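You operate a simulated robot arm through the tools that you are given. There is no shell and no other tool. Be economical: measure what you need, move in short steps, check, and stop when the job is done.

You are at the controls of a simulated two-armed robot. One attempt, no reset.

TASK
Take the blue hex cap on the top of the low rack and put it away on the top of the side deck. Then take the green brush and leave it on the middle shelf of the grey rack. Then take the red brush on the middle shelf of the low rack and put it away on the low pale shelf. Do these in the order given. Set down upright: blue hex cap.

The check looks at the end state, three seconds after you hand in, the way a careful person would. Anything else that was tipped, shoved, dropped, spilled or broken makes it a failure. A push-on lid holds only when it is set on centred and level and pressed home; a screw cap is set on level and turned clockwise until tight.

THE ROBOT
Two 7-joint arms with two-finger parallel grippers on one trunk, on a base that drives. Base frame: it is fixed to the floor where the robot stands at the start and does not move with it; the origin is under the middle of the robot, x ahead of it, y to its left, z up; the surface under the hand at the start is at about z = 800. Readings come in mm, degrees, newtons and seconds.
The left shoulder is at the start at [50, 165, 1180], the right one opposite. With the tool pointing down near the work surface each hand reaches from about 100 to 680 mm from the robot's upright axis, wherever it stands, measured 20 degrees to its own side. Places, roughly: green brush (4x9x5 cm) [500, 100, 800]; low pale shelf (25x98 cm) [580, -1700, 740]; middle shelf of the grey rack (24x72 cm) [-920, -1300, 480]; red brush (3x10x5 cm) [500, -100, 500]; top of the side deck (37x18 cm) [520, -4100, 1000]. Payload 3.91 kg a hand.
The tool frame of a hand sits at the grasp point between the pads (the TCP): z along the fingers, y along the line on which they close. The tips reach 30 mm beyond it. The gripper opens to 110 mm. The fingers are 20 mm wide and 10 mm thick; the gripper's body (48 by 112 mm) begins 55 mm behind the TCP.
Orientation is told as [roll, pitch, yaw] about the base's x, y, z axes, in that order, counted from this pose: with the fingers straight down and closing along the base's y, the tool's x points along the base's -x, its y along +y and its z along -z.

THE INTERFACE
- The arms move only by the tool drive_tool. It takes "left_moves", "right_moves" or both (then of equal length, played together; a hand with none holds still); each is a list that holds one entry, the list of rows, each a list of 7 numbers: the gripper command, from -1 (fully open) to 1 (shut), values between in proportion, then the shift along the base's x, y, z in units of 250 mm (1.0 is 250 mm), then the turn, a rotation vector about the base's x, y, z in units of 90 degrees (1.0 is 90 degrees). In form: [[[jaw, x, y, z, ax, ay, az], ...]]. A call has 1 to 8 rows; each row is the pose to reach, as a shift and turn from the pose commanded when the call began. A call with a number of a shift or a turn outside -1 to 1 is refused whole. A row lasts 0.2 s, in which the tool goes at most 50 mm and 8.6 degrees; a call with a longer step from one row to the next is refused whole, and so is a gripper value outside its range. A pose out of reach is approached as far as the arm can. The call stops where the force on the tool passes 40 N (or 10 N more than at its start, if that is more) or the arm is blocked; 0.2 s more then pass. Each finger travels about 45 mm/s and halts on what it meets, pressing with about 36 N; the grip force reading is that of the motor and also rises with nothing between the fingers. The clock runs only during rows and for 0.2 s after the last one: add rows that repeat a pose to give the fingers time. The reply holds the time, the measured pose of the TCP, the force on the tool along the base axes, the opening and the grip force, in the units named above and with some noise, with the torque about the TCP (base axes, N m) and any sound that the robot's microphone picked up.
- Cameras (640 x 400 px; columns grow to the right, rows downward): "scene" is now at [116.2, 4.6, 1354.1]; the picture's right is [0.13, -0.99, 0.00], its down [-0.65, -0.09, -0.75] and it looks along [0.75, 0.10, -0.66] (base axes); focal length 276 px, centre (320, 200). "left" rides on the left gripper at [72, -17, -103] in its tool frame; the picture's right is [0.23, 0.97, 0.00], its down [-0.76, 0.18, -0.62] and it looks along [-0.61, 0.14, 0.78] (tool axes); focal length 222 px, centre (320, 200). "right" rides on the right gripper at [72, 17, -103] in its tool frame; the picture's right is [-0.23, 0.97, 0.00], its down [-0.76, -0.18, -0.62] and it looks along [-0.61, -0.14, 0.78] (tool axes); focal length 222 px, centre (320, 200). There is no depth. A picture from a camera that has moved, and an enlarged one, comes with that camera's place and axes in the base frame and with its lens. The place of the scene camera against the robot may be out by one fixed shift of up to 25 mm in any direction.
- snapshot(camera): a new picture of that camera. The clock stands still meanwhile.
- lift_body(by): slides the trunk up (or, below 0, down) by that many mm; the arms and the scene camera ride with it, the base frame stays. It gives what a move gives, with no picture.
- base_move(legs): drives the robot by 1 to 6 legs, each [ahead, left, turn to the left] in mm, mm and degrees, along the robot's own axes; the way and the turn of a leg run together, so that a leg with both is an arc; at most 1500 mm and 180 degrees a leg. The arms and the cameras ride along, it lands a little off, and it stops where it bumps. It gives what a move gives.
- turn_head(pan, tilt): turns the head with the scene camera to pan (to the left, within 80 degrees either way) and tilt (down, from -29 to 69), counted from straight ahead of the robot. It gives what a move gives.
- inspect(camera, box): a new picture of the part [left, top, right, bottom] of that camera's present view, enlarged. The clock stands still meanwhile.
- sign_off(): hands the job in; it is judged then, once.

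Work in short steps. Places have to be worked out from the pictures, the camera data and where the tool is seen: move nearer, look again, correct. Check each grasp and each placing, and mend what went wrong. You have 165 turns and 118 pictures in all, those below and enlarged ones among them. Open the grippers and draw the arms clear of the work before you hand the job in, unless the task says otherwise; then end with one line.

The tools are called after "Call:" by a JSON object that holds its "name" and its "arguments". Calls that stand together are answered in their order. drive_tool: Moves the arms, as the interface text tells. Its arguments: {"type":"object","properties":{"left_moves":{"type":"array","items":{"type":"array","items":{"type":"array","items":{"type":"number"}}}},"right_moves":{"type":"array","items":{"type":"array","items":{"type":"array","items":{"type":"number"}}}}},"required":[]} The other tools are called the same way: lift_body (by) slides the trunk up or down; base_move (legs) drives the base; turn_head (pan, tilt) turns the head that bears the scene camera; snapshot (camera) takes a picture; inspect (camera, box) takes an enlarged picture of a part of a camera's view; sign_off () hands the job in.

At the start:

```text
time: 0.0
left_ee_pos: [427.8, 191.7, 1089.3]
left_tcp_rot: [0.1, 0.0, 0.0]
left_ft_force: [-0.1, 0.1, 0.0]
left_torque: [0.02, 0.01, -0.01]
left_gripper_width: 110.1
left_grip_force: 0.0
right_ee_pos: [474.4, -125.5, 1043.6]
right_tcp_rot: [0.0, -0.1, 0.0]
right_ft_force: [0.2, -0.5, -0.2]
right_torque: [0.0, -0.01, -0.01]
right_gripper_width: 110.1
right_grip_force: 0.0
trunk travel left (down, up): [-400.0, 103.0]
robot x, y, heading: [-0.7, 0.5, 0.1]
head pan, tilt: [7.4, 41.0]
```

scene: 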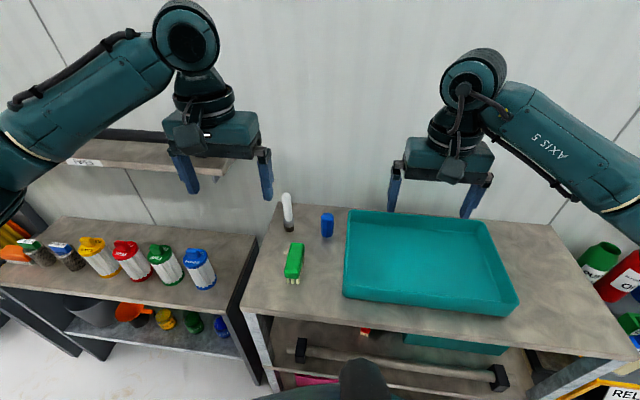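
right: 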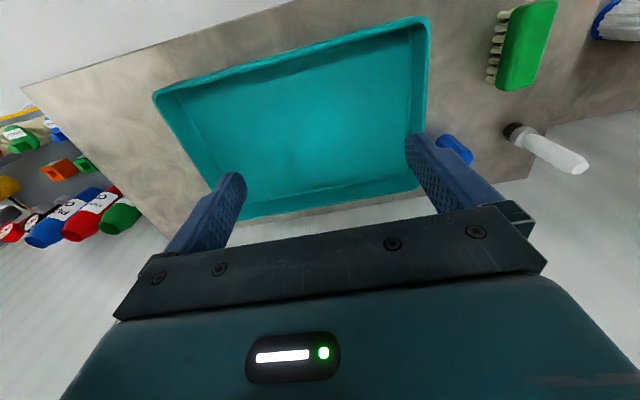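
left: 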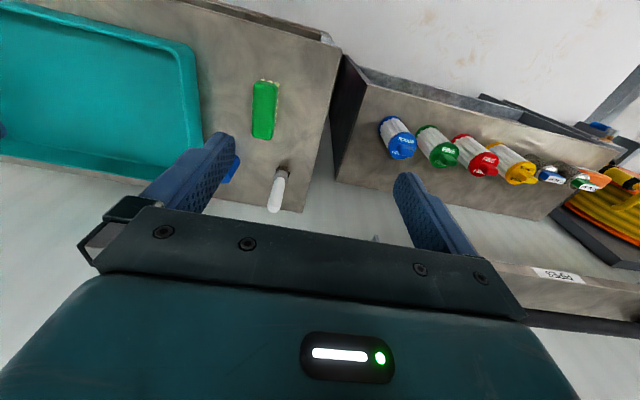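

The bench ahead holds a blue item near (626,54) and the green brush near (493,117). I'll enlarge the view to identify them.

Call:
{"name": "inspect", "arguments": {"camera": "scene", "box": [240, 180, 400, 300]}}

Call:
{"name": "inspect", "arguments": {"camera": "left", "box": [180, 60, 340, 220]}}

Call:
{"name": "inspect", "arguments": {"camera": "scene", "box": [240, 300, 560, 400]}}

```text
3.33 times, centred on (320, 240) of scene
camera zoom: at [116.2, 4.6, 1354.1], right [0.13, -0.99, 0.0], down [-0.65, -0.09, -0.75], along [0.75, 0.1, -0.66], focal length 919 px, centre (320, 67)
```

zoom: 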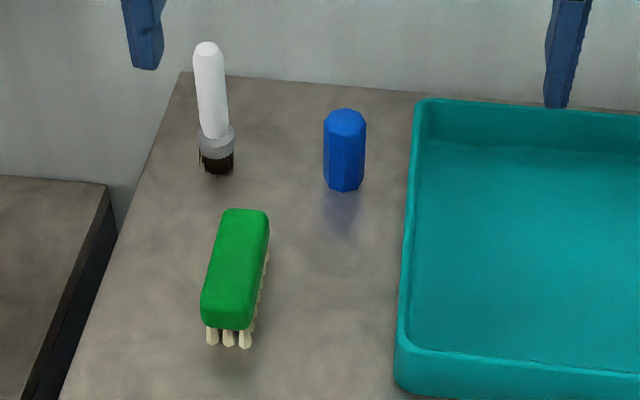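

```text
2.50 times, centred on (260, 140) of left
camera zoom: at [354.4, 176.4, 1192.4], right [-0.23, 0.97, 0.0], down [0.76, 0.18, 0.62], along [0.61, 0.14, -0.78], focal length 555 px, centre (470, 350)
```

zoom: 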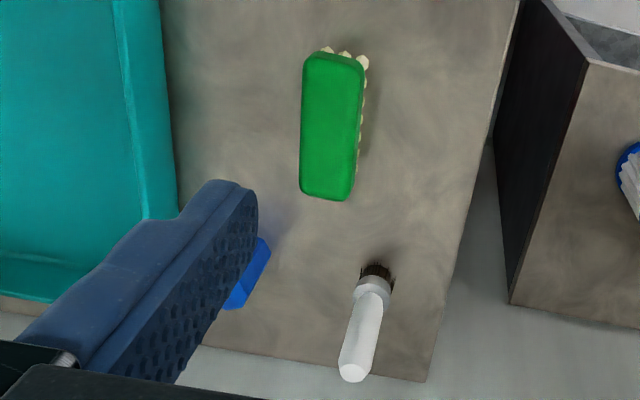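

```text
2.00 times, centred on (400, 350) of scene
camera zoom: at [116.2, 4.6, 1354.1], right [0.13, -0.99, 0.0], down [-0.65, -0.09, -0.75], along [0.75, 0.1, -0.66], focal length 551 px, centre (160, -100)
```

zoom: 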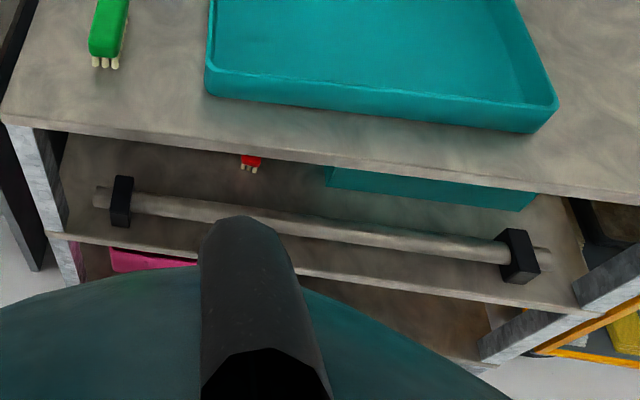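

The hex cap stands upright at about (618,50), about 60 tall, between the tray and a standing paint brush. Before moving I'll look around to the right to learn the layout.

Call:
{"name": "turn_head", "arguments": {"pan": -70, "tilt": 20}}

Call:
{"name": "snapshot", "arguments": {"camera": "scene"}}

```text
time: 1.5
left_ee_pos: [426.0, 193.5, 1089.5]
left_tcp_rot: [0.2, 0.0, 0.1]
left_ft_force: [0.0, -1.0, 0.0]
left_torque: [-0.01, 0.02, 0.01]
left_gripper_width: 109.6
left_grip_force: 0.0
right_ee_pos: [474.8, -124.6, 1042.3]
right_tcp_rot: [0.0, 0.0, 0.0]
right_ft_force: [-0.3, 0.0, 0.6]
right_torque: [0.02, 0.01, -0.02]
right_gripper_width: 109.9
right_grip_force: 0.2
trunk travel left (down, up): [-400.0, 103.0]
robot x, y, heading: [-0.5, -0.7, -0.0]
head pan, tilt: [-70.0, 20.0]
```

```text
111 pictures are left
camera scene: at [64.5, -93.8, 1387.0], right [-0.94, -0.34, 0.0], down [-0.12, 0.32, -0.94], along [0.32, -0.88, -0.34], focal length 276 px, centre (320, 200)
```

scene: 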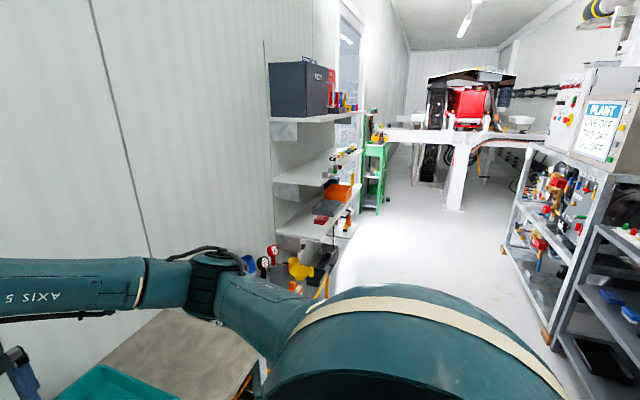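

The corridor to the right is clear along x≈0. Now I bring the left hand above the cap and turn the head back.

Call:
{"name": "drive_tool", "arguments": {"left_moves": [[[-1, 0.14, -0.106, -0.06, 0, 0, 0], [-1, 0.28, -0.212, -0.12, 0, 0, 0], [-1, 0.42, -0.318, -0.18, 0, 0, 0], [-1, 0.56, -0.424, -0.24, 0, 0, 0], [-1, 0.696, -0.532, -0.3, 0, 0, 0], [-1, 0.696, -0.532, -0.3, 0, 0, 0]]]}}

Call:
{"name": "turn_head", "arguments": {"pan": 5, "tilt": 41}}

Call:
{"name": "snapshot", "arguments": {"camera": "left"}}

Call:
{"name": "snapshot", "arguments": {"camera": "scene"}}

```text
time: 2.9
left_ee_pos: [598.8, 60.4, 1017.1]
left_tcp_rot: [-0.1, 0.1, 0.0]
left_ft_force: [-0.1, 0.3, -0.4]
left_torque: [-0.03, 0.02, 0.03]
left_gripper_width: 109.9
left_grip_force: 0.1
right_ee_pos: [475.8, -123.7, 1043.4]
right_tcp_rot: [-0.1, 0.1, 0.0]
right_ft_force: [0.0, 0.3, 0.3]
right_torque: [0.01, 0.0, -0.01]
right_gripper_width: 110.0
right_grip_force: 0.0
trunk travel left (down, up): [-400.0, 103.0]
robot x, y, heading: [0.2, 3.7, -0.0]
head pan, tilt: [-70.0, 20.0]
```

```text
time: 4.4
left_ee_pos: [598.9, 60.2, 1016.6]
left_tcp_rot: [0.0, -0.1, 0.0]
left_ft_force: [0.4, 0.4, 0.8]
left_torque: [0.02, 0.0, 0.04]
left_gripper_width: 109.9
left_grip_force: 0.0
right_ee_pos: [475.4, -124.1, 1042.8]
right_tcp_rot: [0.0, 0.1, 0.0]
right_ft_force: [0.2, 0.2, 0.0]
right_torque: [0.0, 0.01, -0.02]
right_gripper_width: 109.8
right_grip_force: 0.1
trunk travel left (down, up): [-400.0, 103.0]
robot x, y, heading: [1.6, 0.2, 0.0]
head pan, tilt: [5.0, 41.0]
```

```text
110 pictures are left
camera left: at [527.1, 43.8, 1119.5], right [-0.23, 0.97, 0.0], down [0.76, 0.18, 0.62], along [0.61, 0.14, -0.78], focal length 222 px, centre (320, 200)
```

left: 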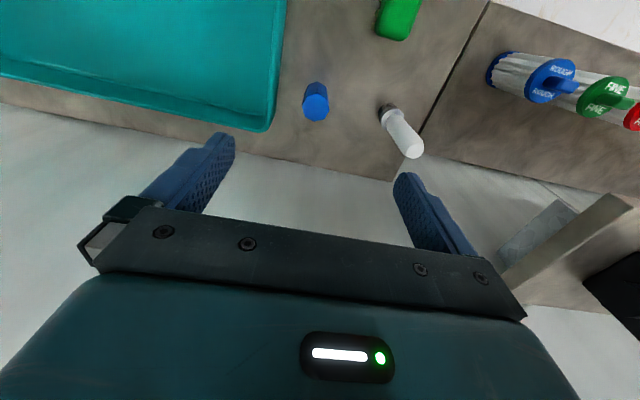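

```text
109 pictures are left
camera scene: at [116.6, 1.0, 1354.1], right [0.09, -1.0, 0.0], down [-0.65, -0.06, -0.75], along [0.75, 0.07, -0.66], focal length 276 px, centre (320, 200)
```

scene: 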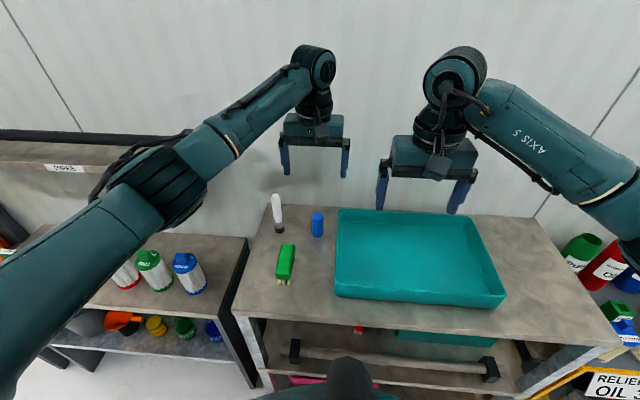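

The cap shows in the hand view; I'll enlarge for precise location.

Call:
{"name": "inspect", "arguments": {"camera": "left", "box": [260, 60, 440, 170]}}

```text
3.56 times, centred on (350, 115) of left
camera zoom: at [527.1, 43.8, 1119.5], right [-0.23, 0.97, 0.0], down [0.76, 0.18, 0.62], along [0.61, 0.14, -0.78], focal length 790 px, centre (213, 502)
```

zoom: 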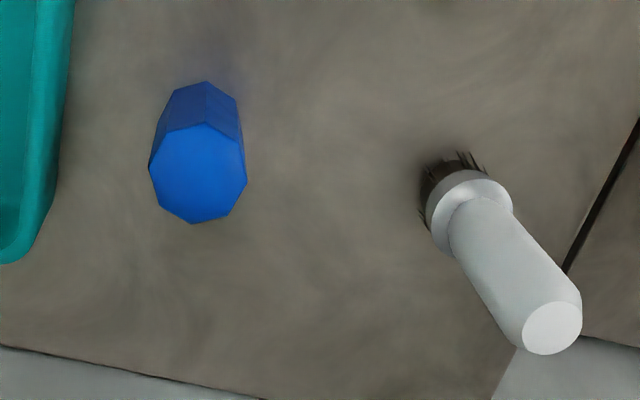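

Cap axis ≈ (601,55), top z≈861, octagonal with corners along y, so I'll yaw the hand 67.5° to grip flats along mostly x, away from tray and paint brush.

Call:
{"name": "drive_tool", "arguments": {"left_moves": [[[-1, 0, 0, 0, 0, 0, 0.094], [-1, 0, 0, 0, 0, 0, 0.188], [-1, 0, 0, 0, 0, 0, 0.281], [-1, 0, 0, 0, 0, 0, 0.375], [-1, 0, 0, 0, 0, 0, 0.469], [-1, 0, -0.01, -0.05, 0, 0, 0.563], [-0.6, 0.008, -0.02, -0.15, 0, 0, 0.656], [-0.3, 0.008, -0.02, -0.26, 0, 0, 0.75]]]}}

Call:
{"name": "snapshot", "arguments": {"camera": "left"}}

```text
time: 6.2
left_ee_pos: [600.9, 57.5, 950.9]
left_tcp_rot: [0.0, 0.0, 67.6]
left_ft_force: [-0.4, -0.3, -0.4]
left_torque: [-0.01, -0.01, -0.01]
left_gripper_width: 71.7
left_grip_force: 0.0
right_ee_pos: [475.6, -126.3, 1043.1]
right_tcp_rot: [-0.1, 0.0, 0.0]
right_ft_force: [-0.1, 0.2, 0.3]
right_torque: [-0.02, 0.03, 0.02]
right_gripper_width: 110.1
right_grip_force: 0.1
trunk travel left (down, up): [-400.0, 103.0]
robot x, y, heading: [-3.1, 0.5, 0.1]
head pan, tilt: [5.0, 41.0]
```

```text
107 pictures are left
camera left: at [590.1, -16.5, 1053.5], right [-0.99, 0.16, 0.0], down [0.12, 0.77, 0.62], along [0.1, 0.62, -0.78], focal length 222 px, centre (320, 200)
```

left: 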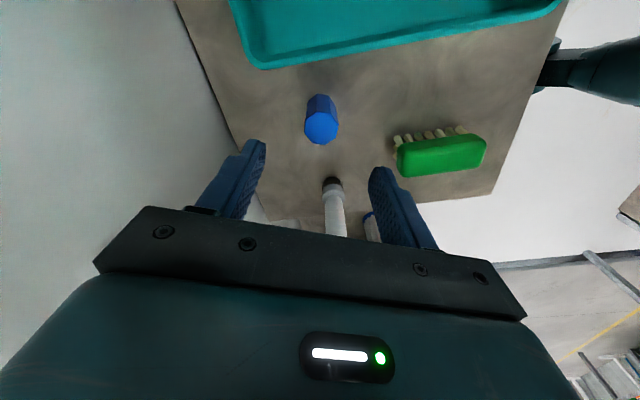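

Cap confirmed at (600,54). Descend to grasp height with opening ~70, then close.

Call:
{"name": "drive_tool", "arguments": {"left_moves": [[[-0.3, -0.003, -0.01, -0.15, 0, 0, 0], [-0.3, -0.003, -0.01, -0.3, 0, 0, 0], [-0.3, -0.003, -0.01, -0.41, 0, 0, 0], [-0.3, -0.003, -0.01, -0.41, 0, 0, 0]]]}}

Call:
{"name": "snapshot", "arguments": {"camera": "left"}}

```text
time: 7.2
left_ee_pos: [602.0, 51.2, 850.9]
left_tcp_rot: [0.0, 0.1, 67.5]
left_ft_force: [-0.5, -0.2, 0.4]
left_torque: [0.02, -0.04, 0.05]
left_gripper_width: 71.3
left_grip_force: 0.1
right_ee_pos: [474.5, -126.2, 1043.4]
right_tcp_rot: [0.1, 0.0, 0.0]
right_ft_force: [2.3, 0.0, 0.8]
right_torque: [-0.01, -0.01, -0.02]
right_gripper_width: 110.1
right_grip_force: 0.1
trunk travel left (down, up): [-400.0, 103.0]
robot x, y, heading: [-1.4, 0.2, 0.1]
head pan, tilt: [5.0, 41.0]
```

```text
106 pictures are left
camera left: at [589.6, -21.9, 953.2], right [-0.99, 0.16, 0.0], down [0.13, 0.77, 0.62], along [0.1, 0.61, -0.78], focal length 222 px, centre (320, 200)
```

left: 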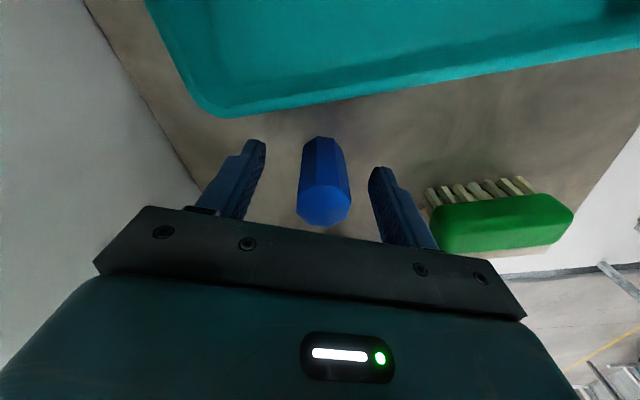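

Cap is between the fingers. Close, then lift slightly in the next call.

Call:
{"name": "drive_tool", "arguments": {"left_moves": [[[1, 0, 0, 0, 0, 0, 0], [1, 0, 0, 0, 0, 0, 0], [1, 0, 0, 0, 0, 0, 0], [1, 0, 0, 0, 0, 0, 0], [1, 0, 0, 0, 0, 0, 0]]]}}

Call:
{"name": "drive_tool", "arguments": {"left_moves": [[[1, 0, 0, 0.1, 0, 0, 0], [1, 0, 0, 0.3, 0, 0, 0], [1, 0, 0, 0.5, 0, 0, 0], [1, 0, 0, 0.7, 0, 0, 0], [1, 0, 0, 0.9, 0, 0, 0], [1, 0, 0, 1.0, 0, 0, 0]]]}}

Call:
{"name": "snapshot", "arguments": {"camera": "left"}}

```text
time: 8.4
left_ee_pos: [601.1, 51.8, 850.8]
left_tcp_rot: [0.0, 0.0, 67.5]
left_ft_force: [0.2, 0.1, -0.2]
left_torque: [0.01, 0.0, 0.01]
left_gripper_width: 29.0
left_grip_force: 35.4
right_ee_pos: [475.7, -125.0, 1042.9]
right_tcp_rot: [0.1, 0.1, 0.1]
right_ft_force: [-0.2, 0.0, -0.7]
right_torque: [-0.05, -0.01, 0.0]
right_gripper_width: 110.1
right_grip_force: 0.1
trunk travel left (down, up): [-400.0, 103.0]
robot x, y, heading: [-1.6, -3.8, -0.1]
head pan, tilt: [5.0, 41.0]
```

```text
time: 9.8
left_ee_pos: [600.7, 53.5, 1098.3]
left_tcp_rot: [0.0, 0.0, 67.5]
left_ft_force: [0.4, -0.1, -0.4]
left_torque: [-0.02, 0.02, -0.01]
left_gripper_width: 28.7
left_grip_force: 36.0
right_ee_pos: [475.4, -124.4, 1042.9]
right_tcp_rot: [0.1, 0.0, 0.0]
right_ft_force: [0.8, 0.5, 0.8]
right_torque: [0.03, 0.02, 0.0]
right_gripper_width: 110.1
right_grip_force: 0.0
trunk travel left (down, up): [-400.0, 103.0]
robot x, y, heading: [-0.4, -1.6, -0.0]
head pan, tilt: [5.0, 41.0]
```

```text
105 pictures are left
camera left: at [589.4, -19.3, 1201.6], right [-0.99, 0.16, 0.0], down [0.13, 0.77, 0.62], along [0.1, 0.62, -0.78], focal length 222 px, centre (320, 200)
```

left: 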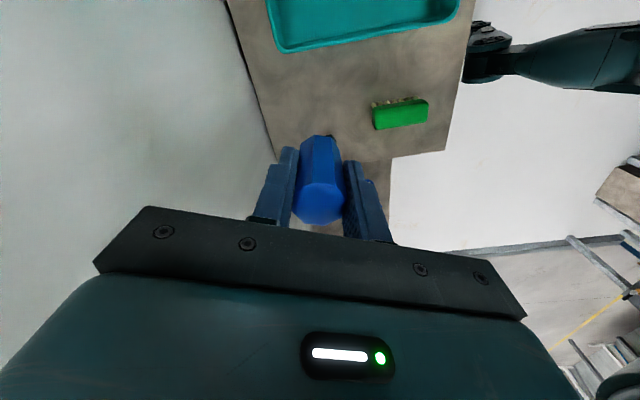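

Cap held upright. Retract both arms for driving.

Call:
{"name": "drive_tool", "arguments": {"left_moves": [[[1, -0.17, 0.08, 0.02, 0, 0, 0], [1, -0.34, 0.16, 0.04, 0, 0, 0], [1, -0.51, 0.24, 0.06, 0, 0, 0], [1, -0.68, 0.32, 0.08, 0, 0, 0], [1, -0.85, 0.4, 0.1, 0, 0, 0], [1, -0.95, 0.4, 0.1, 0, 0, 0]]], "right_moves": [[[-1, -0.1, -0.04, 0.04, 0, 0, 0], [-1, -0.2, -0.08, 0.08, 0, 0, 0], [-1, -0.3, -0.12, 0.12, 0, 0, 0], [-1, -0.4, -0.16, 0.16, 0, 0, 0], [-1, -0.5, -0.2, 0.2, 0, 0, 0], [-1, -0.6, -0.24, 0.24, 0, 0, 0]]]}}

Call:
{"name": "turn_head", "arguments": {"pan": -60, "tilt": 25}}

Call:
{"name": "snapshot", "arguments": {"camera": "scene"}}

```text
time: 11.2
left_ee_pos: [366.9, 152.4, 1122.7]
left_tcp_rot: [0.0, 0.0, 67.6]
left_ft_force: [0.1, -0.2, -0.5]
left_torque: [-0.03, 0.02, 0.01]
left_gripper_width: 29.1
left_grip_force: 36.0
right_ee_pos: [324.5, -186.6, 1103.3]
right_tcp_rot: [0.0, 0.0, -0.1]
right_ft_force: [0.0, 0.2, 0.4]
right_torque: [-0.02, -0.04, 0.0]
right_gripper_width: 110.1
right_grip_force: 0.0
trunk travel left (down, up): [-400.0, 103.0]
robot x, y, heading: [0.2, 3.3, 0.1]
head pan, tilt: [5.0, 41.0]
```

```text
time: 12.5
left_ee_pos: [367.4, 151.4, 1123.3]
left_tcp_rot: [0.0, 0.0, 67.5]
left_ft_force: [-0.1, 0.5, 0.4]
left_torque: [-0.03, 0.01, 0.0]
left_gripper_width: 28.5
left_grip_force: 36.0
right_ee_pos: [324.9, -187.9, 1104.6]
right_tcp_rot: [0.0, 0.0, -0.1]
right_ft_force: [-0.1, 0.8, -0.8]
right_torque: [0.0, 0.02, 0.02]
right_gripper_width: 110.2
right_grip_force: 0.1
trunk travel left (down, up): [-400.0, 103.0]
robot x, y, heading: [-0.6, -3.7, -0.0]
head pan, tilt: [-60.0, 25.0]
```

```text
104 pictures are left
camera scene: at [78.8, -86.0, 1378.9], right [-0.87, -0.5, 0.0], down [-0.21, 0.37, -0.91], along [0.45, -0.78, -0.42], focal length 276 px, centre (320, 200)
```

scene: 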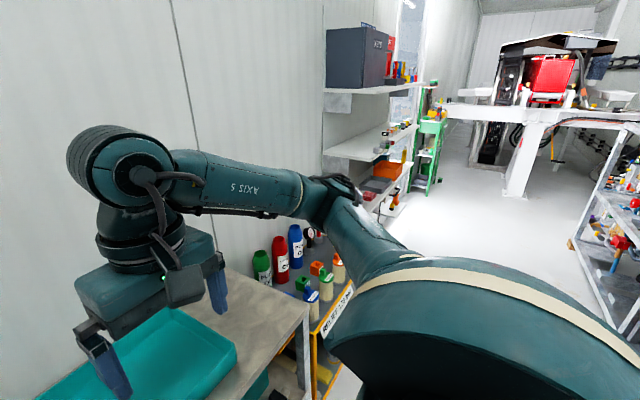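

Drive right in the corridor partway (backing off a little first), then look again.

Call:
{"name": "base_move", "arguments": {"legs": [[-150, 0, 0], [0, -1400, 0], [0, -1000, 0]]}}

Call:
{"name": "snapshot", "arguments": {"camera": "scene"}}

```text
time: 35.0
left_ee_pos: [201.8, -2298.5, 1122.5]
left_tcp_rot: [0.1, 0.0, 65.4]
left_ft_force: [-0.3, -0.6, -0.7]
left_torque: [0.0, 0.02, -0.01]
left_gripper_width: 28.7
left_grip_force: 36.4
right_ee_pos: [147.7, -2636.1, 1105.2]
right_tcp_rot: [0.0, 0.1, -2.0]
right_ft_force: [-0.6, -0.2, 0.6]
right_torque: [-0.01, -0.01, 0.01]
right_gripper_width: 110.0
right_grip_force: 0.1
trunk travel left (down, up): [-400.0, 103.0]
robot x, y, heading: [-175.1, -2433.5, -2.0]
head pan, tilt: [-60.0, 25.0]
```

```text
103 pictures are left
camera scene: at [-95.6, -2525.4, 1378.9], right [-0.88, -0.47, 0.0], down [-0.2, 0.37, -0.91], along [0.42, -0.8, -0.42], focal length 276 px, centre (320, 200)
```

scene: 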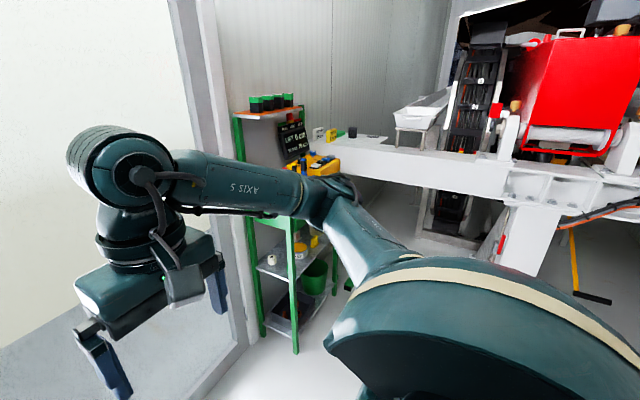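

The side deck seems to be the left end of the white machine deck near pixel (352,141). I'll enlarge there.

Call:
{"name": "inspect", "arguments": {"camera": "scene", "box": [280, 90, 480, 215]}}

```text
3.20 times, centred on (380, 152) of scene
camera zoom: at [-95.6, -2525.4, 1378.9], right [-0.88, -0.47, 0.0], down [-0.2, 0.37, -0.91], along [0.42, -0.8, -0.42], focal length 882 px, centre (128, 352)
```

zoom: 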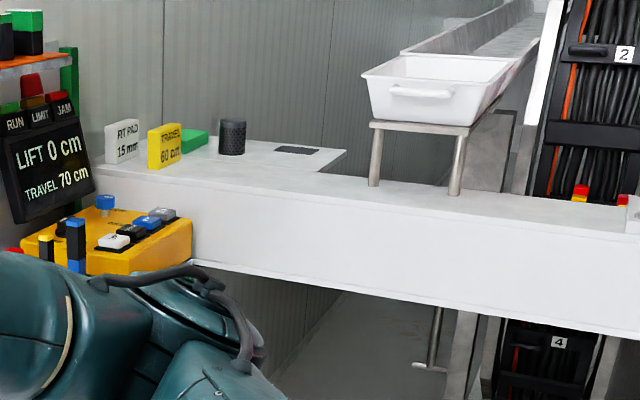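

The deck needs to be approached facing -y. Turn right 88°, drive forward 750 mm, then look.

Call:
{"name": "base_move", "arguments": {"legs": [[0, 0, -88], [750, 150, 0]]}}

Call:
{"name": "turn_head", "arguments": {"pan": 25, "tilt": 25}}

Call:
{"name": "snapshot", "arguments": {"camera": "scene"}}

```text
time: 43.0
left_ee_pos: [111.4, -3573.0, 1124.2]
left_tcp_rot: [0.1, -0.1, -23.0]
left_ft_force: [0.5, -0.4, -0.5]
left_torque: [0.03, 0.01, -0.04]
left_gripper_width: 28.4
left_grip_force: 36.6
right_ee_pos: [-225.7, -3526.9, 1105.2]
right_tcp_rot: [0.0, 0.1, -90.4]
right_ft_force: [0.0, 0.6, -0.2]
right_torque: [0.0, 0.02, 0.0]
right_gripper_width: 110.3
right_grip_force: 0.0
trunk travel left (down, up): [-400.0, 103.0]
robot x, y, heading: [-34.3, -3203.7, -90.5]
head pan, tilt: [-60.0, 25.0]
```

```text
time: 44.6
left_ee_pos: [111.7, -3573.6, 1123.6]
left_tcp_rot: [0.0, 0.0, -23.1]
left_ft_force: [0.3, -0.6, -1.1]
left_torque: [-0.01, -0.01, -0.01]
left_gripper_width: 28.7
left_grip_force: 35.6
right_ee_pos: [-225.8, -3527.8, 1104.5]
right_tcp_rot: [0.1, 0.0, -90.5]
right_ft_force: [-0.2, -0.4, 0.4]
right_torque: [0.0, -0.01, 0.01]
right_gripper_width: 109.9
right_grip_force: 0.1
trunk travel left (down, up): [-400.0, 103.0]
robot x, y, heading: [-35.2, -3205.2, -90.2]
head pan, tilt: [25.0, 25.0]
```

```text
101 pictures are left
camera scene: at [5.0, -3323.7, 1378.9], right [-0.91, -0.41, 0.0], down [-0.17, 0.38, -0.91], along [0.38, -0.83, -0.42], focal length 276 px, centre (320, 200)
```

scene: 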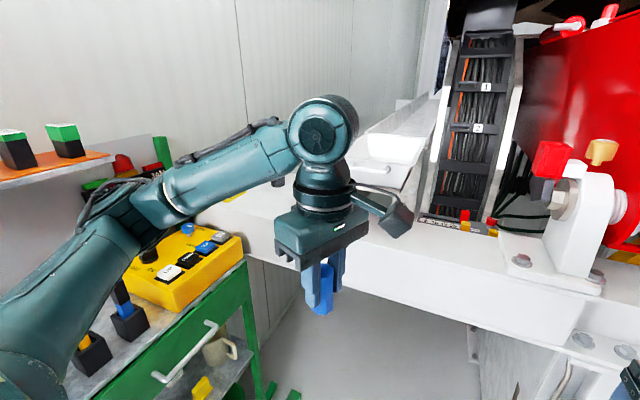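

The left arm occludes the deck, and a green bench with panel is to the left; I'll check clearance by looking further left.

Call:
{"name": "turn_head", "arguments": {"pan": 65, "tilt": 35}}

Call:
{"name": "snapshot", "arguments": {"camera": "scene"}}

Call:
{"name": "snapshot", "arguments": {"camera": "left"}}

```text
time: 45.6
left_ee_pos: [111.4, -3573.3, 1124.2]
left_tcp_rot: [0.0, -0.1, -23.0]
left_ft_force: [0.1, -0.4, -0.5]
left_torque: [-0.02, -0.02, 0.04]
left_gripper_width: 28.8
left_grip_force: 35.5
right_ee_pos: [-226.7, -3527.5, 1105.0]
right_tcp_rot: [0.0, 0.0, -90.5]
right_ft_force: [-0.2, -0.3, 0.0]
right_torque: [-0.01, -0.03, 0.01]
right_gripper_width: 110.1
right_grip_force: 0.0
trunk travel left (down, up): [-400.0, 103.0]
robot x, y, heading: [-36.9, -3204.6, -90.4]
head pan, tilt: [65.0, 35.0]
```

```text
100 pictures are left
camera scene: at [46.3, -3277.8, 1363.2], right [-0.43, -0.9, 0.0], down [-0.52, 0.25, -0.82], along [0.74, -0.35, -0.57], focal length 276 px, centre (320, 200)
```

scene: 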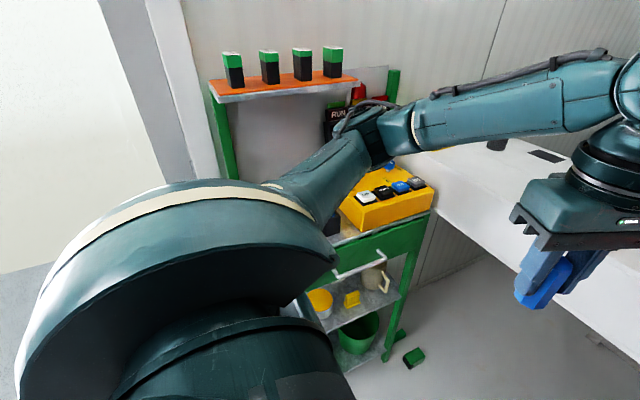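

```text
99 pictures are left
camera left: at [39.3, -3559.6, 1226.2], right [0.17, 0.99, 0.0], down [0.77, -0.13, 0.62], along [0.61, -0.11, -0.78], focal length 222 px, centre (320, 200)
```

left: 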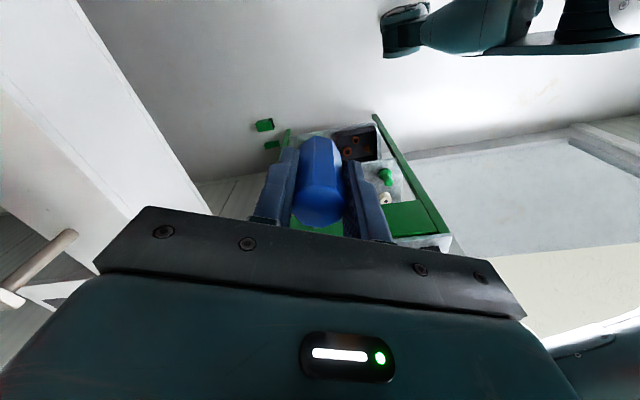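

Bench front is at x≈488, top z≈850, and the beam/deck front at y≈-3920. I'll drive to about (50,-3500) and view the deck.

Call:
{"name": "base_move", "arguments": {"legs": [[295, 85, 0]]}}

Call:
{"name": "turn_head", "arguments": {"pan": 50, "tilt": 35}}

Call:
{"name": "snapshot", "arguments": {"camera": "scene"}}

Call:
{"name": "snapshot", "arguments": {"camera": "left"}}

```text
time: 47.7
left_ee_pos: [192.3, -3870.4, 1122.6]
left_tcp_rot: [-0.1, -0.1, -23.2]
left_ft_force: [-0.4, 0.0, 0.9]
left_torque: [0.02, -0.01, 0.01]
left_gripper_width: 28.6
left_grip_force: 35.7
right_ee_pos: [-145.6, -3822.6, 1104.9]
right_tcp_rot: [0.0, 0.0, -90.8]
right_ft_force: [0.1, -0.4, 0.0]
right_torque: [-0.01, 0.0, -0.01]
right_gripper_width: 110.0
right_grip_force: 0.0
trunk travel left (down, up): [-400.0, 103.0]
robot x, y, heading: [47.0, -3498.0, -90.5]
head pan, tilt: [65.0, 35.0]
```

```text
time: 48.5
left_ee_pos: [194.0, -3867.8, 1123.9]
left_tcp_rot: [0.0, 0.1, -23.3]
left_ft_force: [0.6, -0.1, -0.3]
left_torque: [0.01, -0.01, 0.0]
left_gripper_width: 28.6
left_grip_force: 35.9
right_ee_pos: [-145.6, -3822.1, 1104.6]
right_tcp_rot: [0.1, 0.0, -90.6]
right_ft_force: [0.1, -0.3, 0.4]
right_torque: [-0.01, -0.04, 0.0]
right_gripper_width: 109.8
right_grip_force: 0.0
trunk travel left (down, up): [-400.0, 103.0]
robot x, y, heading: [47.0, -3498.1, -91.0]
head pan, tilt: [50.0, 35.0]
```

```text
98 pictures are left
camera scene: at [115.2, -3592.3, 1363.2], right [-0.65, -0.76, 0.0], down [-0.43, 0.37, -0.82], along [0.62, -0.53, -0.57], focal length 276 px, centre (320, 200)
```

scene: 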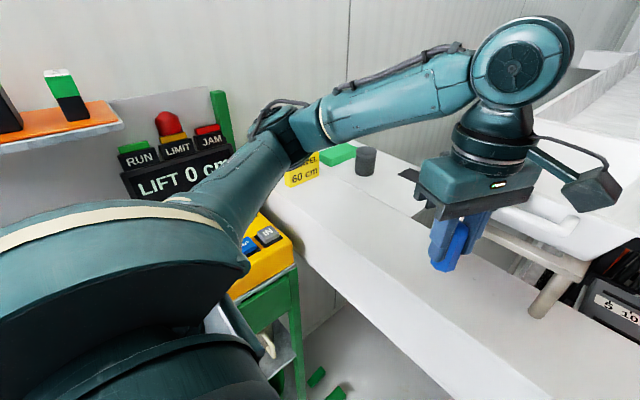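

```text
97 pictures are left
camera left: at [119.7, -3854.9, 1226.2], right [0.17, 0.98, 0.0], down [0.77, -0.14, 0.62], along [0.61, -0.11, -0.78], focal length 222 px, centre (320, 200)
```

left: 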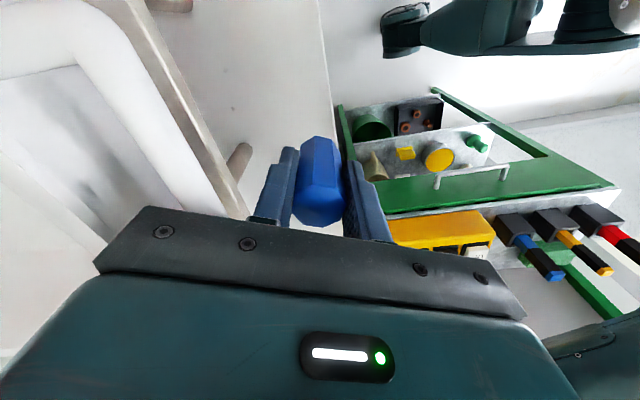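

I'll enlarge the deck area to see where the deck proper begins and which spot is free.

Call:
{"name": "inspect", "arguments": {"camera": "scene", "box": [260, 130, 480, 270]}}

```text
2.86 times, centred on (370, 200) of scene
camera zoom: at [115.2, -3592.3, 1363.2], right [-0.65, -0.76, 0.0], down [-0.43, 0.37, -0.82], along [0.62, -0.53, -0.57], focal length 787 px, centre (177, 200)
```

zoom: 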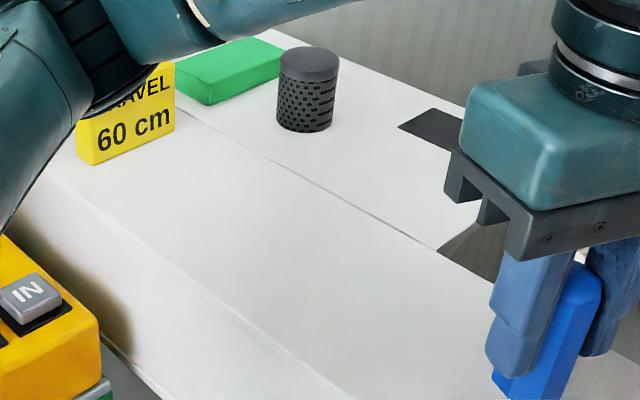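

The seam at y≈-4030 (camera frame) marks the side deck behind the beam; it spans x≈335–705. Free spot ≈ (420,-4085), between deck's right edge and the dark cylinder (x≈525). I'll move halfway there and check elbow clearance.

Call:
{"name": "drive_tool", "arguments": {"left_moves": [[[1, 0, 0, 0.16, 0, 0, 0], [1, 0.13, -0.12, 0.16, 0, 0, 0], [1, 0.26, -0.24, 0.16, 0, 0, 0], [1, 0.39, -0.36, 0.16, 0, 0, 0], [1, 0.52, -0.48, 0.16, 0, 0, 0]]]}}

Call:
{"name": "snapshot", "arguments": {"camera": "scene"}}

Call:
{"name": "snapshot", "arguments": {"camera": "left"}}

```text
time: 49.3
left_ee_pos: [253.7, -3919.4, 1165.0]
left_tcp_rot: [1.1, 0.1, -24.3]
left_ft_force: [3.3, 14.3, 3.0]
left_torque: [-0.29, 0.07, 0.02]
left_gripper_width: 28.8
left_grip_force: 36.1
right_ee_pos: [-145.2, -3822.5, 1104.7]
right_tcp_rot: [0.0, 0.0, -90.7]
right_ft_force: [-0.2, -0.6, -0.2]
right_torque: [0.04, -0.03, 0.0]
right_gripper_width: 110.0
right_grip_force: 0.1
trunk travel left (down, up): [-400.0, 103.0]
robot x, y, heading: [46.6, -3499.9, -90.6]
head pan, tilt: [50.0, 35.0]
stopped in row 4 (left hand): the force on the tool passed its limit at 64 N (the readings are from after the stop); the commanded pose is now the measured one
```

```text
95 pictures are left
camera scene: at [115.2, -3591.4, 1363.3], right [-0.65, -0.76, 0.0], down [-0.43, 0.37, -0.82], along [0.62, -0.53, -0.57], focal length 276 px, centre (320, 200)
```

scene: 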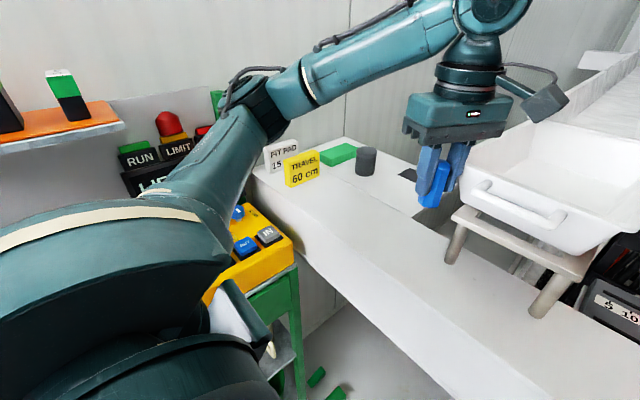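

```text
94 pictures are left
camera left: at [181.3, -3906.0, 1268.0], right [0.19, 0.98, 0.02], down [0.76, -0.16, 0.62], along [0.62, -0.11, -0.78], focal length 222 px, centre (320, 200)
```

left: 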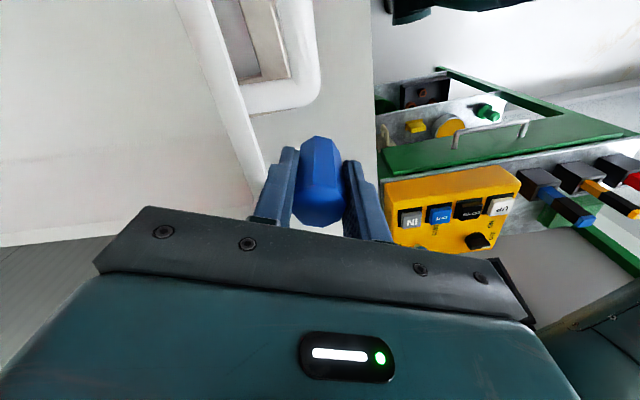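

The -y finger touched the white tub's rim. Back off in +y and up, then check whether the tub moved.

Call:
{"name": "drive_tool", "arguments": {"left_moves": [[[1, 0, 0.1, 0.0, -0.012, 0, 0.014], [1, 0, 0.24, 0.1, -0.012, 0, 0.014]]]}}

Call:
{"name": "inspect", "arguments": {"camera": "scene", "box": [420, 60, 640, 330]}}

```text
time: 49.9
left_ee_pos: [252.6, -3861.0, 1189.2]
left_tcp_rot: [0.0, -0.2, -22.9]
left_ft_force: [-0.1, -0.3, 0.6]
left_torque: [-0.02, 0.01, 0.0]
left_gripper_width: 28.8
left_grip_force: 35.8
right_ee_pos: [-145.7, -3822.0, 1104.6]
right_tcp_rot: [0.0, 0.0, -90.6]
right_ft_force: [0.8, 1.0, -0.2]
right_torque: [0.0, 0.01, 0.0]
right_gripper_width: 110.0
right_grip_force: 0.0
trunk travel left (down, up): [-400.0, 103.0]
robot x, y, heading: [43.7, -3497.1, -91.1]
head pan, tilt: [50.0, 35.0]
```

```text
1.48 times, centred on (530, 195) of scene
camera zoom: at [115.0, -3591.6, 1363.2], right [-0.65, -0.76, 0.0], down [-0.43, 0.37, -0.82], along [0.62, -0.53, -0.57], focal length 408 px, centre (9, 207)
```

zoom: 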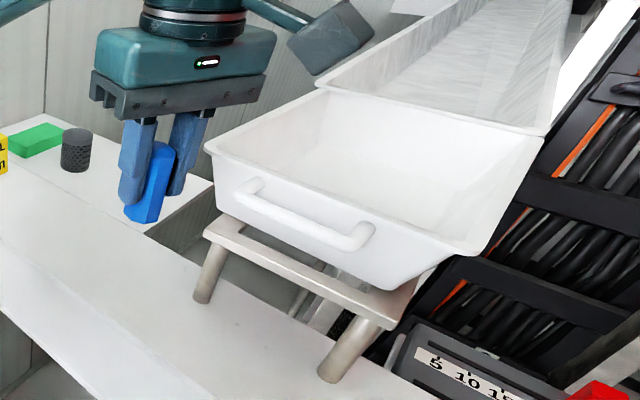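

Tub looks undisturbed, still seated on its stand. Go +x first (clear of the tub corner at x≈253), then -y over the deck.

Call:
{"name": "drive_tool", "arguments": {"left_moves": [[[1, 0.17, 0, -0.02, 0, 0, 0], [1, 0.34, 0, -0.04, 0, 0, 0], [1, 0.51, 0, -0.06, 0, 0, 0], [1, 0.68, 0, -0.08, 0, 0, 0], [1, 0.68, -0.19, -0.1, 0, 0, 0], [1, 0.68, -0.38, -0.1, 0, 0, 0], [1, 0.68, -0.57, -0.1, 0, 0, 0], [1, 0.68, -0.76, -0.1, 0, 0, 0]]]}}

Call:
{"name": "snapshot", "arguments": {"camera": "scene"}}

Call:
{"name": "snapshot", "arguments": {"camera": "left"}}

```text
time: 51.7
left_ee_pos: [427.0, -4051.0, 1163.8]
left_tcp_rot: [0.1, -0.2, -22.9]
left_ft_force: [-0.8, 0.8, -0.6]
left_torque: [0.02, 0.01, -0.02]
left_gripper_width: 28.7
left_grip_force: 36.5
right_ee_pos: [-147.5, -3823.8, 1104.3]
right_tcp_rot: [0.1, 0.1, -90.8]
right_ft_force: [0.3, 0.0, 0.6]
right_torque: [0.0, -0.06, -0.03]
right_gripper_width: 110.0
right_grip_force: 0.0
trunk travel left (down, up): [-400.0, 103.0]
robot x, y, heading: [46.0, -3501.5, -90.9]
head pan, tilt: [50.0, 35.0]
```

```text
92 pictures are left
camera scene: at [113.9, -3593.0, 1363.1], right [-0.65, -0.76, 0.0], down [-0.43, 0.37, -0.82], along [0.62, -0.53, -0.57], focal length 276 px, centre (320, 200)
```

scene: 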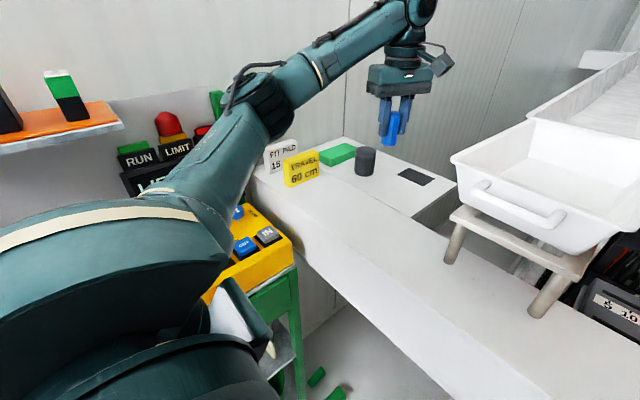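

```text
91 pictures are left
camera left: at [353.2, -4038.3, 1265.1], right [0.17, 0.99, 0.0], down [0.77, -0.13, 0.63], along [0.62, -0.11, -0.78], focal length 222 px, centre (320, 200)
```

left: 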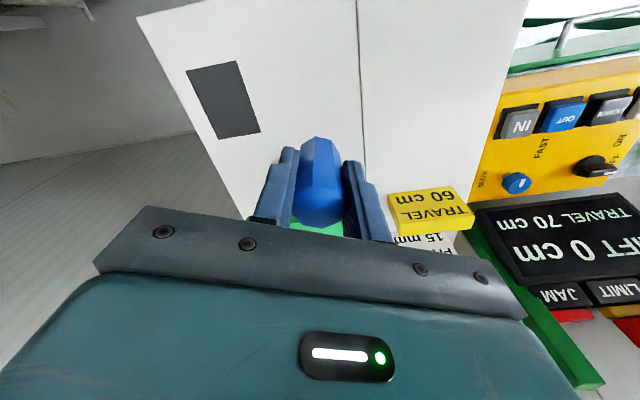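

Seam at y≈-4005, dark pad starts at y≈-4129; target (415,-4068). Descend to a few mm above the deck.

Call:
{"name": "drive_tool", "arguments": {"left_moves": [[[1, -0.048, -0.07, -0.05, 0, 0, 0], [1, -0.048, -0.07, -0.2, 0, 0, 0], [1, -0.048, -0.07, -0.32, 0, 0, 0], [1, -0.048, -0.07, -0.4, 0, 0, 0], [1, -0.048, -0.07, -0.4, 0, 0, 0]]]}}

Call:
{"name": "inspect", "arguments": {"camera": "scene", "box": [280, 60, 480, 230]}}

Call:
{"name": "snapshot", "arguments": {"camera": "left"}}

```text
time: 52.9
left_ee_pos: [414.2, -4067.4, 1062.7]
left_tcp_rot: [0.1, -0.3, -23.0]
left_ft_force: [0.1, 0.1, -0.2]
left_torque: [0.0, 0.0, 0.0]
left_gripper_width: 28.6
left_grip_force: 35.9
right_ee_pos: [-145.8, -3822.2, 1103.1]
right_tcp_rot: [0.0, 0.0, -90.7]
right_ft_force: [-1.1, -0.2, 0.2]
right_torque: [0.01, 0.0, -0.01]
right_gripper_width: 109.7
right_grip_force: 0.0
trunk travel left (down, up): [-400.0, 103.0]
robot x, y, heading: [46.8, -3501.0, -90.7]
head pan, tilt: [50.0, 35.0]
```

```text
2.35 times, centred on (380, 145) of scene
camera zoom: at [115.2, -3592.2, 1363.2], right [-0.65, -0.76, 0.0], down [-0.43, 0.37, -0.82], along [0.62, -0.53, -0.57], focal length 648 px, centre (179, 329)
```

zoom: 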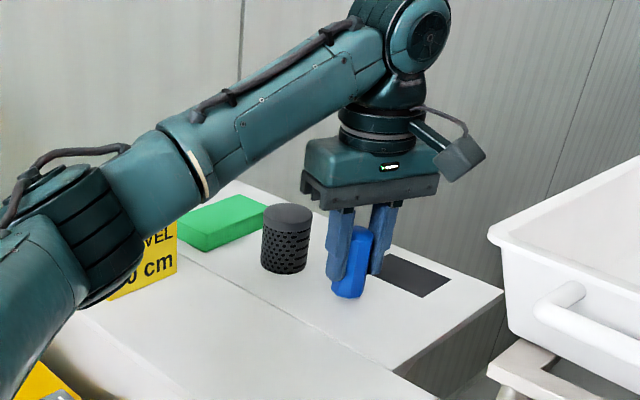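

```text
89 pictures are left
camera left: at [341.0, -4053.6, 1165.5], right [0.17, 0.99, 0.0], down [0.77, -0.13, 0.63], along [0.62, -0.11, -0.78], focal length 222 px, centre (320, 200)
```

left: 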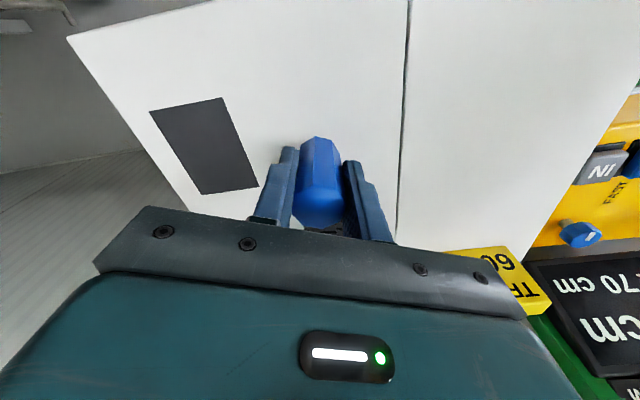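

Spot is free. Lower gently in small increments until contact.

Call:
{"name": "drive_tool", "arguments": {"left_moves": [[[1, 0, 0, -0.02, 0, 0, 0], [1, 0, 0, -0.036, 0, 0, 0], [1, 0, 0, -0.044, 0, 0, 0], [1, 0, 0, -0.044, 0, 0, 0]]]}}

```text
time: 53.9
left_ee_pos: [412.6, -4066.8, 1053.4]
left_tcp_rot: [0.0, -0.2, -22.9]
left_ft_force: [0.3, -0.4, 6.6]
left_torque: [-0.02, -0.03, 0.03]
left_gripper_width: 28.4
left_grip_force: 36.1
right_ee_pos: [-145.6, -3821.8, 1105.0]
right_tcp_rot: [0.0, 0.0, -90.6]
right_ft_force: [0.8, 0.2, -0.1]
right_torque: [0.03, 0.01, -0.01]
right_gripper_width: 109.9
right_grip_force: 0.0
trunk travel left (down, up): [-400.0, 103.0]
robot x, y, heading: [50.3, -3496.8, -90.8]
head pan, tilt: [50.0, 35.0]
```

Contact felt (6.6 N). Open to about 60 mm and rise straight up.

Call:
{"name": "drive_tool", "arguments": {"left_moves": [[[0.2, 0, 0, 0, 0, 0, 0], [-0.1, 0, 0, 0, 0, 0, 0], [-0.1, 0, 0, 0, 0, 0, 0], [-0.1, 0, 0, 0.1, 0, 0, 0], [-0.1, 0, 0, 0.28, 0, 0, 0], [-0.1, 0, 0, 0.46, 0, 0, 0], [-0.1, 0, 0, 0.54, 0, 0, 0]]]}}

Call:
{"name": "snapshot", "arguments": {"camera": "left"}}

Call:
{"name": "inspect", "arguments": {"camera": "scene", "box": [240, 60, 480, 230]}}

```text
time: 55.5
left_ee_pos: [415.2, -4066.6, 1188.1]
left_tcp_rot: [-0.1, -0.3, -22.9]
left_ft_force: [0.3, 0.7, -0.6]
left_torque: [-0.02, -0.01, -0.01]
left_gripper_width: 60.4
left_grip_force: 0.0
right_ee_pos: [-145.9, -3821.9, 1105.2]
right_tcp_rot: [0.1, 0.0, -90.8]
right_ft_force: [0.1, 0.7, -0.4]
right_torque: [-0.01, 0.06, -0.03]
right_gripper_width: 109.9
right_grip_force: 0.1
trunk travel left (down, up): [-400.0, 103.0]
robot x, y, heading: [46.4, -3501.0, -90.9]
head pan, tilt: [50.0, 35.0]
```

```text
88 pictures are left
camera left: at [341.3, -4054.3, 1290.4], right [0.17, 0.99, 0.0], down [0.77, -0.13, 0.63], along [0.62, -0.11, -0.78], focal length 222 px, centre (320, 200)
```

left: 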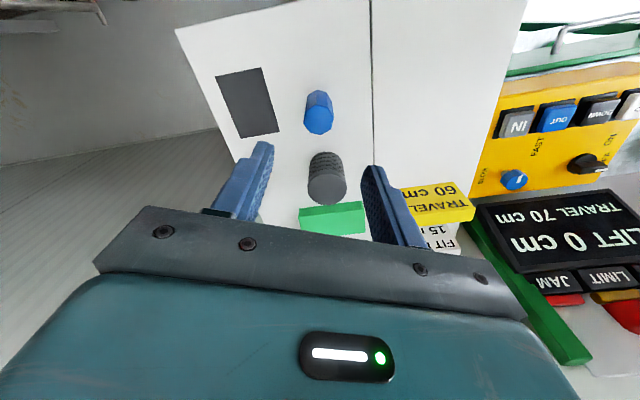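

```text
2.35 times, centred on (360, 145) of scene
camera zoom: at [115.1, -3592.1, 1363.1], right [-0.65, -0.76, 0.0], down [-0.43, 0.37, -0.82], along [0.62, -0.53, -0.57], focal length 648 px, centre (226, 329)
```

zoom: 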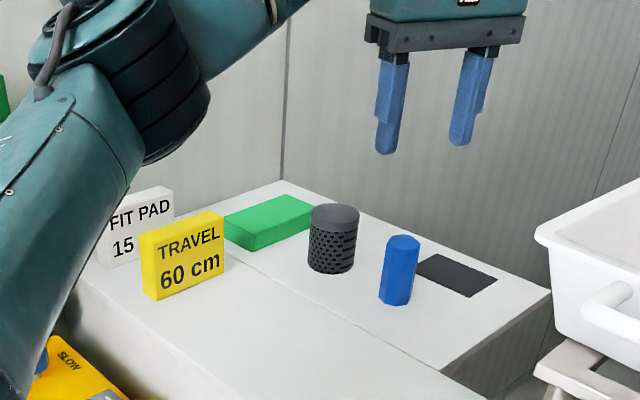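

Cap stands upright, alone on the deck. Retract along the same path (+y, then -x).

Call:
{"name": "drive_tool", "arguments": {"left_moves": [[[-0.1, 0, 0.19, 0, 0, 0, 0], [-0.1, 0, 0.38, 0, 0, 0, 0], [-0.1, 0, 0.57, 0, 0, 0, 0], [-0.1, 0, 0.77, 0, 0, 0, 0], [-0.1, -0.17, 0.8, 0, 0, 0, 0], [-0.1, -0.34, 0.82, 0, 0, 0, 0], [-0.1, -0.51, 0.84, 0, 0, 0, 0], [-0.1, -0.68, 0.86, 0, 0, 0, 0]]]}}

Call:
{"name": "drive_tool", "arguments": {"left_moves": [[[-0.1, -0.05, 0.1, 0, 0, 0, -0.094], [-0.1, -0.1, 0.2, 0, 0, 0, -0.188], [-0.1, -0.15, 0.2, 0, 0, 0, -0.281], [-0.1, -0.2, 0.2, 0, 0, 0, -0.375], [-0.1, -0.2, 0.2, 0, 0, 0, -0.469], [-0.1, -0.2, 0.2, 0, 0, 0, -0.563], [-0.1, -0.2, 0.2, 0, 0, 0, -0.656], [-0.1, -0.2, 0.2, 0, 0, 0, -0.75]]]}}

Call:
{"name": "snapshot", "arguments": {"camera": "scene"}}

```text
time: 57.3
left_ee_pos: [239.2, -3851.6, 1188.4]
left_tcp_rot: [0.0, -0.3, -23.0]
left_ft_force: [0.5, 0.4, 0.5]
left_torque: [-0.02, -0.03, 0.02]
left_gripper_width: 60.5
left_grip_force: 0.0
right_ee_pos: [-145.7, -3822.0, 1106.3]
right_tcp_rot: [0.0, 0.1, -90.7]
right_ft_force: [-0.5, -1.4, 0.2]
right_torque: [-0.03, 0.0, 0.0]
right_gripper_width: 110.1
right_grip_force: 0.1
trunk travel left (down, up): [-400.0, 103.0]
robot x, y, heading: [46.1, -3502.7, -90.7]
head pan, tilt: [50.0, 35.0]
```

```text
time: 59.1
left_ee_pos: [192.4, -3802.8, 1189.0]
left_tcp_rot: [0.0, -0.2, -90.6]
left_ft_force: [1.0, 0.0, 0.0]
left_torque: [-0.01, 0.01, -0.02]
left_gripper_width: 60.2
left_grip_force: 0.1
right_ee_pos: [-145.1, -3822.1, 1106.1]
right_tcp_rot: [-0.1, 0.1, -90.7]
right_ft_force: [0.0, -0.4, 0.5]
right_torque: [-0.01, -0.02, -0.01]
right_gripper_width: 110.1
right_grip_force: 0.0
trunk travel left (down, up): [-400.0, 103.0]
robot x, y, heading: [43.6, -3499.4, -90.8]
head pan, tilt: [50.0, 35.0]
```

```text
86 pictures are left
camera scene: at [115.2, -3592.2, 1363.2], right [-0.65, -0.76, 0.0], down [-0.43, 0.37, -0.82], along [0.62, -0.53, -0.57], focal length 276 px, centre (320, 200)
```

scene: 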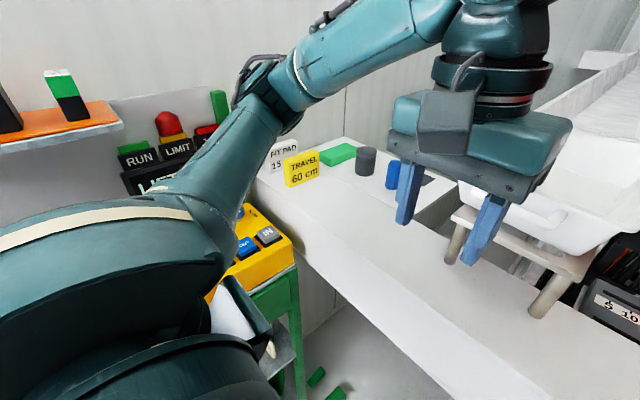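

Cap placed. Back out of the bay, turn to face +x, and drive back to the low rack.

Call:
{"name": "base_move", "arguments": {"legs": [[-150, -150, 0], [-850, -60, 0], [0, 0, 90.8], [0, 1400, 0], [0, 1100, 0]]}}

Call:
{"name": "turn_head", "arguments": {"pan": 10, "tilt": 41}}

Call:
{"name": "snapshot", "arguments": {"camera": "scene"}}

```text
time: 90.5
left_ee_pos: [143.5, 130.2, 1188.3]
left_tcp_rot: [0.0, -0.2, 1.5]
left_ft_force: [-1.2, -0.4, -0.1]
left_torque: [0.01, -0.03, 0.02]
left_gripper_width: 60.2
left_grip_force: 0.1
right_ee_pos: [172.8, -205.5, 1104.1]
right_tcp_rot: [0.0, -0.1, 1.0]
right_ft_force: [-0.1, 0.2, -1.0]
right_torque: [0.0, 0.01, -0.01]
right_gripper_width: 110.1
right_grip_force: 0.1
trunk travel left (down, up): [-400.0, 103.0]
robot x, y, heading: [-153.8, -26.1, 1.3]
head pan, tilt: [50.0, 35.0]
```

```text
time: 91.6
left_ee_pos: [143.8, 129.4, 1188.9]
left_tcp_rot: [0.0, -0.3, 1.3]
left_ft_force: [0.5, 0.5, -0.2]
left_torque: [-0.01, -0.01, -0.03]
left_gripper_width: 60.4
left_grip_force: 0.1
right_ee_pos: [172.7, -206.3, 1105.7]
right_tcp_rot: [0.0, 0.0, 1.1]
right_ft_force: [-0.1, -0.2, 0.5]
right_torque: [0.02, -0.01, -0.05]
right_gripper_width: 110.0
right_grip_force: 0.1
trunk travel left (down, up): [-400.0, 103.0]
robot x, y, heading: [-155.5, -27.8, 1.3]
head pan, tilt: [10.0, 41.0]
```

```text
85 pictures are left
camera scene: at [-40.4, -14.9, 1354.1], right [0.19, -0.98, 0.0], down [-0.64, -0.13, -0.75], along [0.74, 0.15, -0.66], focal length 276 px, centre (320, 200)
```

scene: 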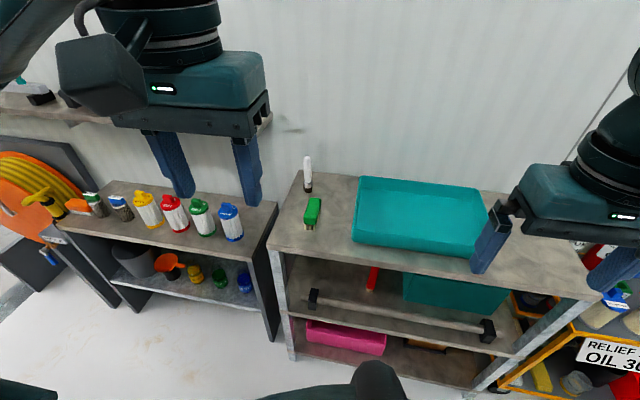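

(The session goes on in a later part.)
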